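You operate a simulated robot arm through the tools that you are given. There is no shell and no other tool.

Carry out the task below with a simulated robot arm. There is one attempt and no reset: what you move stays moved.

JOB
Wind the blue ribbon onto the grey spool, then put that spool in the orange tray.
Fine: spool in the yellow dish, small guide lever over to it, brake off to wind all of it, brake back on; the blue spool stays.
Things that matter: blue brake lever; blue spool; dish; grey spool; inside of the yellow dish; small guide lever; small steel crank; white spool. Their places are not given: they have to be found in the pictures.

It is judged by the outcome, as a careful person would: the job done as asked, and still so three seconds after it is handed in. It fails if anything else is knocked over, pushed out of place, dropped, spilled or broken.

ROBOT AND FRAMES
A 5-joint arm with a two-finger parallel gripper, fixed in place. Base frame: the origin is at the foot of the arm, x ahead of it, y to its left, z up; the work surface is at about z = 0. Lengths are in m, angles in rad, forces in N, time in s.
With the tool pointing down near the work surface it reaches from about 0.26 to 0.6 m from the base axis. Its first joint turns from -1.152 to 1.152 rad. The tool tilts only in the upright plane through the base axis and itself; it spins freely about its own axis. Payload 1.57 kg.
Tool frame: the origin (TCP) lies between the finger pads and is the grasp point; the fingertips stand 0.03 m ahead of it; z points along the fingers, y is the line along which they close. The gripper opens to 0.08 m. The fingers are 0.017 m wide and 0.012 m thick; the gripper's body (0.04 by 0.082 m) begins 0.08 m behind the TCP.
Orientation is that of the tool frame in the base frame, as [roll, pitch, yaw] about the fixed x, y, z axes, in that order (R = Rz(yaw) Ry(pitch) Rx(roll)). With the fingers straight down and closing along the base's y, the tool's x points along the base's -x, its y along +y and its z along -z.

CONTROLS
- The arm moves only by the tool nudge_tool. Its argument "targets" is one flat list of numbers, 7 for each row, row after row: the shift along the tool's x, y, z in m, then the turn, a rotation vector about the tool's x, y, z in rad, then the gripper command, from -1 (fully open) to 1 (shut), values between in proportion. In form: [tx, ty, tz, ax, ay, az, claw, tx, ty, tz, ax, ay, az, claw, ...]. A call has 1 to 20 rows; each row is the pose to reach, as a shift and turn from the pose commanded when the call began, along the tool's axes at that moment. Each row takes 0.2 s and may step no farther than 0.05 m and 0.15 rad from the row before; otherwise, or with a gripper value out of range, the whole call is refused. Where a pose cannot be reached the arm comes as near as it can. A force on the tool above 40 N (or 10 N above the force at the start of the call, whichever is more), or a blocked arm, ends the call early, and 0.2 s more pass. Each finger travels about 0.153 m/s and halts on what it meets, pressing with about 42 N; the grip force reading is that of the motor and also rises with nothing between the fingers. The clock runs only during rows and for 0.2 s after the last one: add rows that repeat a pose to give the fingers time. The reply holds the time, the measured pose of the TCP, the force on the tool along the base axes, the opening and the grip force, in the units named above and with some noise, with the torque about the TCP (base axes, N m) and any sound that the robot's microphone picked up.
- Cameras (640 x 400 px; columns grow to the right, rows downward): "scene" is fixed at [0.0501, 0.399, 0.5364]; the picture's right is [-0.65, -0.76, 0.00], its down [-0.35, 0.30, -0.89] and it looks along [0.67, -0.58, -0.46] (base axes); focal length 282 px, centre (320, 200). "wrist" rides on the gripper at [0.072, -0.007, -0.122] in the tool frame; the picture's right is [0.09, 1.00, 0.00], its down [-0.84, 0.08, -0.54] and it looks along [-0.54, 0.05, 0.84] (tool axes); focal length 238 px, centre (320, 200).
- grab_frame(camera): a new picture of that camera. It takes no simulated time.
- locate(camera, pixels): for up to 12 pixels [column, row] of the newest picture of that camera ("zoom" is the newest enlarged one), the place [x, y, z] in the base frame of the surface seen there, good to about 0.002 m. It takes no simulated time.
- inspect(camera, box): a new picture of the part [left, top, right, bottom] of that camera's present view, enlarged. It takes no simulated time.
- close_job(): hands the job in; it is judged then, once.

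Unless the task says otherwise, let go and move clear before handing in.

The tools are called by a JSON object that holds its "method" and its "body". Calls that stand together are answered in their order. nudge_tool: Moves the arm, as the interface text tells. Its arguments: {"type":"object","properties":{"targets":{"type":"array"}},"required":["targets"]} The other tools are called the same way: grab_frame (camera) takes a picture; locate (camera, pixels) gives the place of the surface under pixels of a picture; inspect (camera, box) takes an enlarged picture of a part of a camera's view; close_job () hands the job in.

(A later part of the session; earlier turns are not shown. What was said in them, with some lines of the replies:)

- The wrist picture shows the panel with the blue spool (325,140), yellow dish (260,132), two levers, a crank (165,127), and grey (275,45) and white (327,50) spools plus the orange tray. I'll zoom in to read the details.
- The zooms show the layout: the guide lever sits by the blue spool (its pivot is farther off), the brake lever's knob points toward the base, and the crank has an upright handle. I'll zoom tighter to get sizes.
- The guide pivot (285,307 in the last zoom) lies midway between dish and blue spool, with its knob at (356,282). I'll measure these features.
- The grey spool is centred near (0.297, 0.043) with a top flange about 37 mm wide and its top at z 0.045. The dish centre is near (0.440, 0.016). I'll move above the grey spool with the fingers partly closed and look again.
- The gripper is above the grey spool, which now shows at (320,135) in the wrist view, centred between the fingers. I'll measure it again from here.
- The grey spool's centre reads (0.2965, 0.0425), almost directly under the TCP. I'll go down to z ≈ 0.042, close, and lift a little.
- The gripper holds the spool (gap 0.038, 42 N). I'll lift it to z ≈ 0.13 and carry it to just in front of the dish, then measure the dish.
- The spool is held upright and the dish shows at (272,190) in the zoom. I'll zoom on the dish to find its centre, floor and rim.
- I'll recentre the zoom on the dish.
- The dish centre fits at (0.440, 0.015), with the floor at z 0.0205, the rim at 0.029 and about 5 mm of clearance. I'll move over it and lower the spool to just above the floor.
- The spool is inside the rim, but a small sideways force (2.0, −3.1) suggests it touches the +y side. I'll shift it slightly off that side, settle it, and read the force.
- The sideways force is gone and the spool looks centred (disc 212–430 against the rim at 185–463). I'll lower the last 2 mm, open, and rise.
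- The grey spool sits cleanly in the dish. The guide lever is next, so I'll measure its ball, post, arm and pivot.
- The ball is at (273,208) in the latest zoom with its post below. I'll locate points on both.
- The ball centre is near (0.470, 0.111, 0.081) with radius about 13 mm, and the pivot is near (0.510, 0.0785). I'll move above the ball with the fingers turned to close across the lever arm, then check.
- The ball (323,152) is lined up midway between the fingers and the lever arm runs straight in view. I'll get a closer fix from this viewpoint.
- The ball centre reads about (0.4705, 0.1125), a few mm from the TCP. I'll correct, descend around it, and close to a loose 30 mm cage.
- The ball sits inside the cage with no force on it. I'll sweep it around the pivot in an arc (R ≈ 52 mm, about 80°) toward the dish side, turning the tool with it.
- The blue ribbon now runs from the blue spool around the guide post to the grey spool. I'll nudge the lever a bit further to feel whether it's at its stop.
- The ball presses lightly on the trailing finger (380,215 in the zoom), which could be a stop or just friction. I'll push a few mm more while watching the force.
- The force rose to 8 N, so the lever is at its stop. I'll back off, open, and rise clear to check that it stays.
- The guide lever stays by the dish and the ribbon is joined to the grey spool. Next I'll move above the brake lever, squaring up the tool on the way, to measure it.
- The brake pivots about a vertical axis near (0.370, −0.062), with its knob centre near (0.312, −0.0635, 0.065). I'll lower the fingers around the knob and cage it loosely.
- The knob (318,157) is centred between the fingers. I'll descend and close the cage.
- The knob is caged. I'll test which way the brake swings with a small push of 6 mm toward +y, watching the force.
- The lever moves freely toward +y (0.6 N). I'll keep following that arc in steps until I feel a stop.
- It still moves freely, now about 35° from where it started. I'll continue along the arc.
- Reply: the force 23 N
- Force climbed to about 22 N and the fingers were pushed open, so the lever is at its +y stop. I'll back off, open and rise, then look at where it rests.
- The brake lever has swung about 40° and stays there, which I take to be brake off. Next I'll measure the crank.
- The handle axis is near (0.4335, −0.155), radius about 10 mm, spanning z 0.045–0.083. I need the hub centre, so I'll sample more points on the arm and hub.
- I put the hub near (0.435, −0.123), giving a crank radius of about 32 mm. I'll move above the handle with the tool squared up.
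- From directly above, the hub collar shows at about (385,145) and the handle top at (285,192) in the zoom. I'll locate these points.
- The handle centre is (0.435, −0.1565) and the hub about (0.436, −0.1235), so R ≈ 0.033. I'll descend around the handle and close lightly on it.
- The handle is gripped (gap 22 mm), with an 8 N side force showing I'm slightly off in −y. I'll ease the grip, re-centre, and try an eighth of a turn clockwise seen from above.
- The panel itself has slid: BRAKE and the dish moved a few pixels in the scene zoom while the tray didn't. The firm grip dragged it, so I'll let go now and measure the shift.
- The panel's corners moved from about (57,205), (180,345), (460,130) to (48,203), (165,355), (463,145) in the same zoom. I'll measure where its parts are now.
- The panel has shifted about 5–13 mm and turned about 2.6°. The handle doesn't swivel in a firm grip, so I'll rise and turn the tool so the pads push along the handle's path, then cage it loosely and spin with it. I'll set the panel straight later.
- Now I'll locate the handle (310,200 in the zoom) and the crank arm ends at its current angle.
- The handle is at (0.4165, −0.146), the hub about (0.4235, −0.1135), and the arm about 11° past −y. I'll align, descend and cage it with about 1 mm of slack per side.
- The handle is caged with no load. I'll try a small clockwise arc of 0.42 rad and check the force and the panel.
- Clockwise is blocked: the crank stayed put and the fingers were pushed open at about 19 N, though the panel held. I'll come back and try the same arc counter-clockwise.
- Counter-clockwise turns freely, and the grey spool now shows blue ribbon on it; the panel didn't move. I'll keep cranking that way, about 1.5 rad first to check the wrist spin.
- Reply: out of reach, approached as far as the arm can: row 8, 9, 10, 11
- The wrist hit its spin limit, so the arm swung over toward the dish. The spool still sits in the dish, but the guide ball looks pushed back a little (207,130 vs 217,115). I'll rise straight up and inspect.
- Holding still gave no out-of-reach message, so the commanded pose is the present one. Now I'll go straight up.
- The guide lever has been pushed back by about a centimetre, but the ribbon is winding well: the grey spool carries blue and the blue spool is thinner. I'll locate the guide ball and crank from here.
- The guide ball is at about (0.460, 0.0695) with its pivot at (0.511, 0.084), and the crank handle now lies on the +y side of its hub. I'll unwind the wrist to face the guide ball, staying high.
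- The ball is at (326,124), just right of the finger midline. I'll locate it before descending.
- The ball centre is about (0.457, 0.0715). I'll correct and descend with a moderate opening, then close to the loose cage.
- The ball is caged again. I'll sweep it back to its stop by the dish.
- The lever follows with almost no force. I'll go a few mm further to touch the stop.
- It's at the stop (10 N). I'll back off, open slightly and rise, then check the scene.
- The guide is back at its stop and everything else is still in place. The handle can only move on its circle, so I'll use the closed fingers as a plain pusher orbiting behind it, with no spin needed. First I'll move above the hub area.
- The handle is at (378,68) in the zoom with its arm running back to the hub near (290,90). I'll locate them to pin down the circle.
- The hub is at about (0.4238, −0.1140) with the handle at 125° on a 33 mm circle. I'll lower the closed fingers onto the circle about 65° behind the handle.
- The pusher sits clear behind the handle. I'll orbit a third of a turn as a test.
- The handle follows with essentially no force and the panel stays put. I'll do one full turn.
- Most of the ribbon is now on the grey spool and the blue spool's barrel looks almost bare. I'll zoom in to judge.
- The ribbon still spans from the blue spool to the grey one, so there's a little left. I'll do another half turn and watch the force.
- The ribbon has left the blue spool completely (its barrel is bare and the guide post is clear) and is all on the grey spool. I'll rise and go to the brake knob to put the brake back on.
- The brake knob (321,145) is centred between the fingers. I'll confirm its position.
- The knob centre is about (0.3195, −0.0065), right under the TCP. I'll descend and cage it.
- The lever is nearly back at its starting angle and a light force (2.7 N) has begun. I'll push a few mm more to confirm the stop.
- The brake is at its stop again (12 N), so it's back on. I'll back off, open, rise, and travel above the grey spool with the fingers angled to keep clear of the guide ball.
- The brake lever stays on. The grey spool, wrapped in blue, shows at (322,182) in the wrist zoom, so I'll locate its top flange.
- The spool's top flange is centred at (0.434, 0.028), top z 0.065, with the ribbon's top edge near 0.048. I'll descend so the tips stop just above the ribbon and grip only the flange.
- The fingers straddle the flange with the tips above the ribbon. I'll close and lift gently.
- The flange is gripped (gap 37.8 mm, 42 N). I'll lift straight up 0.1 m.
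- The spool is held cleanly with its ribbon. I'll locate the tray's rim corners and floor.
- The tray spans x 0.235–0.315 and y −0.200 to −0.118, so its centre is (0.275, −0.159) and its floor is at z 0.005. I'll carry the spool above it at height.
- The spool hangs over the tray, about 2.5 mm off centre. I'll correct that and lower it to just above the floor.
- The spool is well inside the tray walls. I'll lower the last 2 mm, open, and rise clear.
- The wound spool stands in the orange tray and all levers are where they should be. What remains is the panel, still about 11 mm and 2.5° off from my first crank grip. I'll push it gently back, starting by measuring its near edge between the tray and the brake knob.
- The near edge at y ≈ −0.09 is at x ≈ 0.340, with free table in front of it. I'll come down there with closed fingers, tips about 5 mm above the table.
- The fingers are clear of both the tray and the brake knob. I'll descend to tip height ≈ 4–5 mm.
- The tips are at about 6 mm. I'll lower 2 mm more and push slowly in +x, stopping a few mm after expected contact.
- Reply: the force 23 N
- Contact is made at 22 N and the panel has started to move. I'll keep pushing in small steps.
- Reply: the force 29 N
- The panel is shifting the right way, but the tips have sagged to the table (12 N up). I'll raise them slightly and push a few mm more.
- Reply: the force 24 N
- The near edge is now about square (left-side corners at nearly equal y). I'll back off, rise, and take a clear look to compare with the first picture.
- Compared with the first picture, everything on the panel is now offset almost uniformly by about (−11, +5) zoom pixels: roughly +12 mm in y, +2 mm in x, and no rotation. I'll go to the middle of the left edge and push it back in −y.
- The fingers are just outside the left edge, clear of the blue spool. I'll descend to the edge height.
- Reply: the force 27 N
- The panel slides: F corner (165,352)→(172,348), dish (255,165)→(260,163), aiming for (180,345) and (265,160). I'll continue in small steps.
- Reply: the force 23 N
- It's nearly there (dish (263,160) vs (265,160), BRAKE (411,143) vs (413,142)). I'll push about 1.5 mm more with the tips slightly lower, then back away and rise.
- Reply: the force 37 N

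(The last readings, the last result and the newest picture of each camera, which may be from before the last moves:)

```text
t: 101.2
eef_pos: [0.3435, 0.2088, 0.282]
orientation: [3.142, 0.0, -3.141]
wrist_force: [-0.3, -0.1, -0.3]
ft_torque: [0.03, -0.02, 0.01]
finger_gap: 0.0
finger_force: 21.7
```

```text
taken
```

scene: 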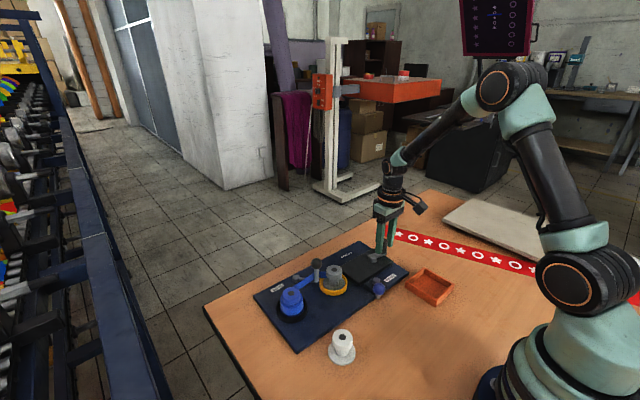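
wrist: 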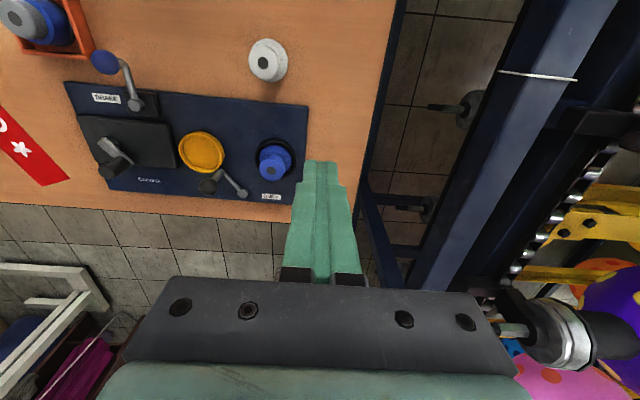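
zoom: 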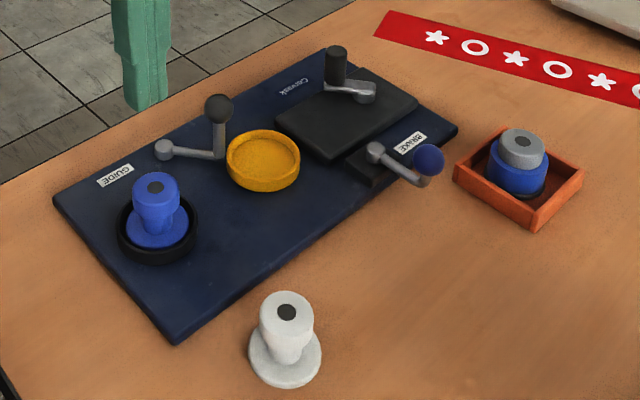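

The panel is back within about 3 mm of where it started: corners (54,201), (177,343), (458,128) against the original (57,205), (180,345), (460,130). I'll make one last close check before handing in.

{"method": "inspect", "body": {"camera": "scene", "box": [270, 240, 370, 320]}}

{"method": "inspect", "body": {"camera": "scene", "box": [360, 235, 470, 320]}}

{"method": "locate", "body": {"camera": "zoom", "pixels": [[80, 130], [217, 140], [389, 196], [389, 140]]}}

```text
5.00 times, centred on (320, 280) of scene
```

zoom: 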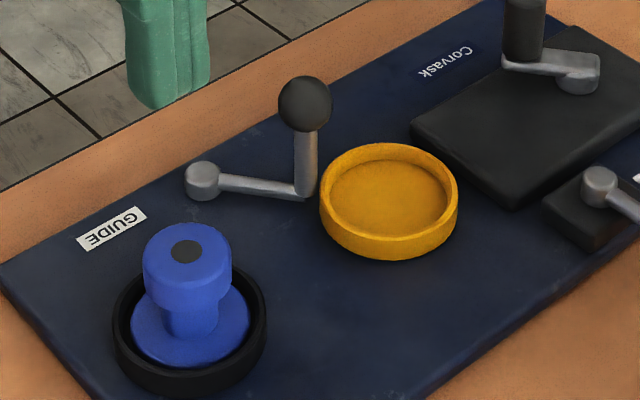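

```text
4.71 times, centred on (415, 278) of scene
```

zoom: 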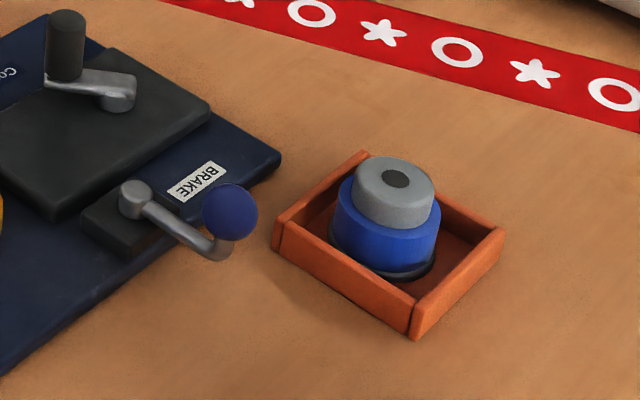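

```text
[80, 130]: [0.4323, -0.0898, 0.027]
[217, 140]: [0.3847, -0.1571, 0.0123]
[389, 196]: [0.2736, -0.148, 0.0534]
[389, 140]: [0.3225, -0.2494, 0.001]
```

The close-ups show the wound grey spool upright in the orange tray, the brake lever back at its original angle, the guide lever at the dish, and the bare blue spool still in its holder. The arm is clear of everything, so I'm handing in.

{"method": "close_job", "body": {}}

```text
The job is handed in.
```

The blue ribbon is wound onto the grey spool, and that spool is standing upright in the orange tray. I've handed the job in, and no verdict has come back.

- **Ribbon:** all of it is on the grey spool, and the blue spool is bare and still in its holder.
- **Brake:** I took it off to wind, and it is back on, against its stop.
- **Guide lever:** it is still over at the yellow dish.

Two things went wrong along the way:

- **Panel moved:** my first firm grip on the crank dragged the whole panel about 1 cm and turned it about 2.5°. I pushed it back, and it now sits within about 3 mm of where it started, judging by the pictures.
- **Guide lever knocked back:** while I was cranking, the wrist reached its turning limit and the arm swung over toward the dish. That pushed the guide lever back about a centimetre, so I returned it to its stop before winding the rest.

In the last pictures nothing is knocked over or spilled, and the white spool and the tray are where they were at the start.
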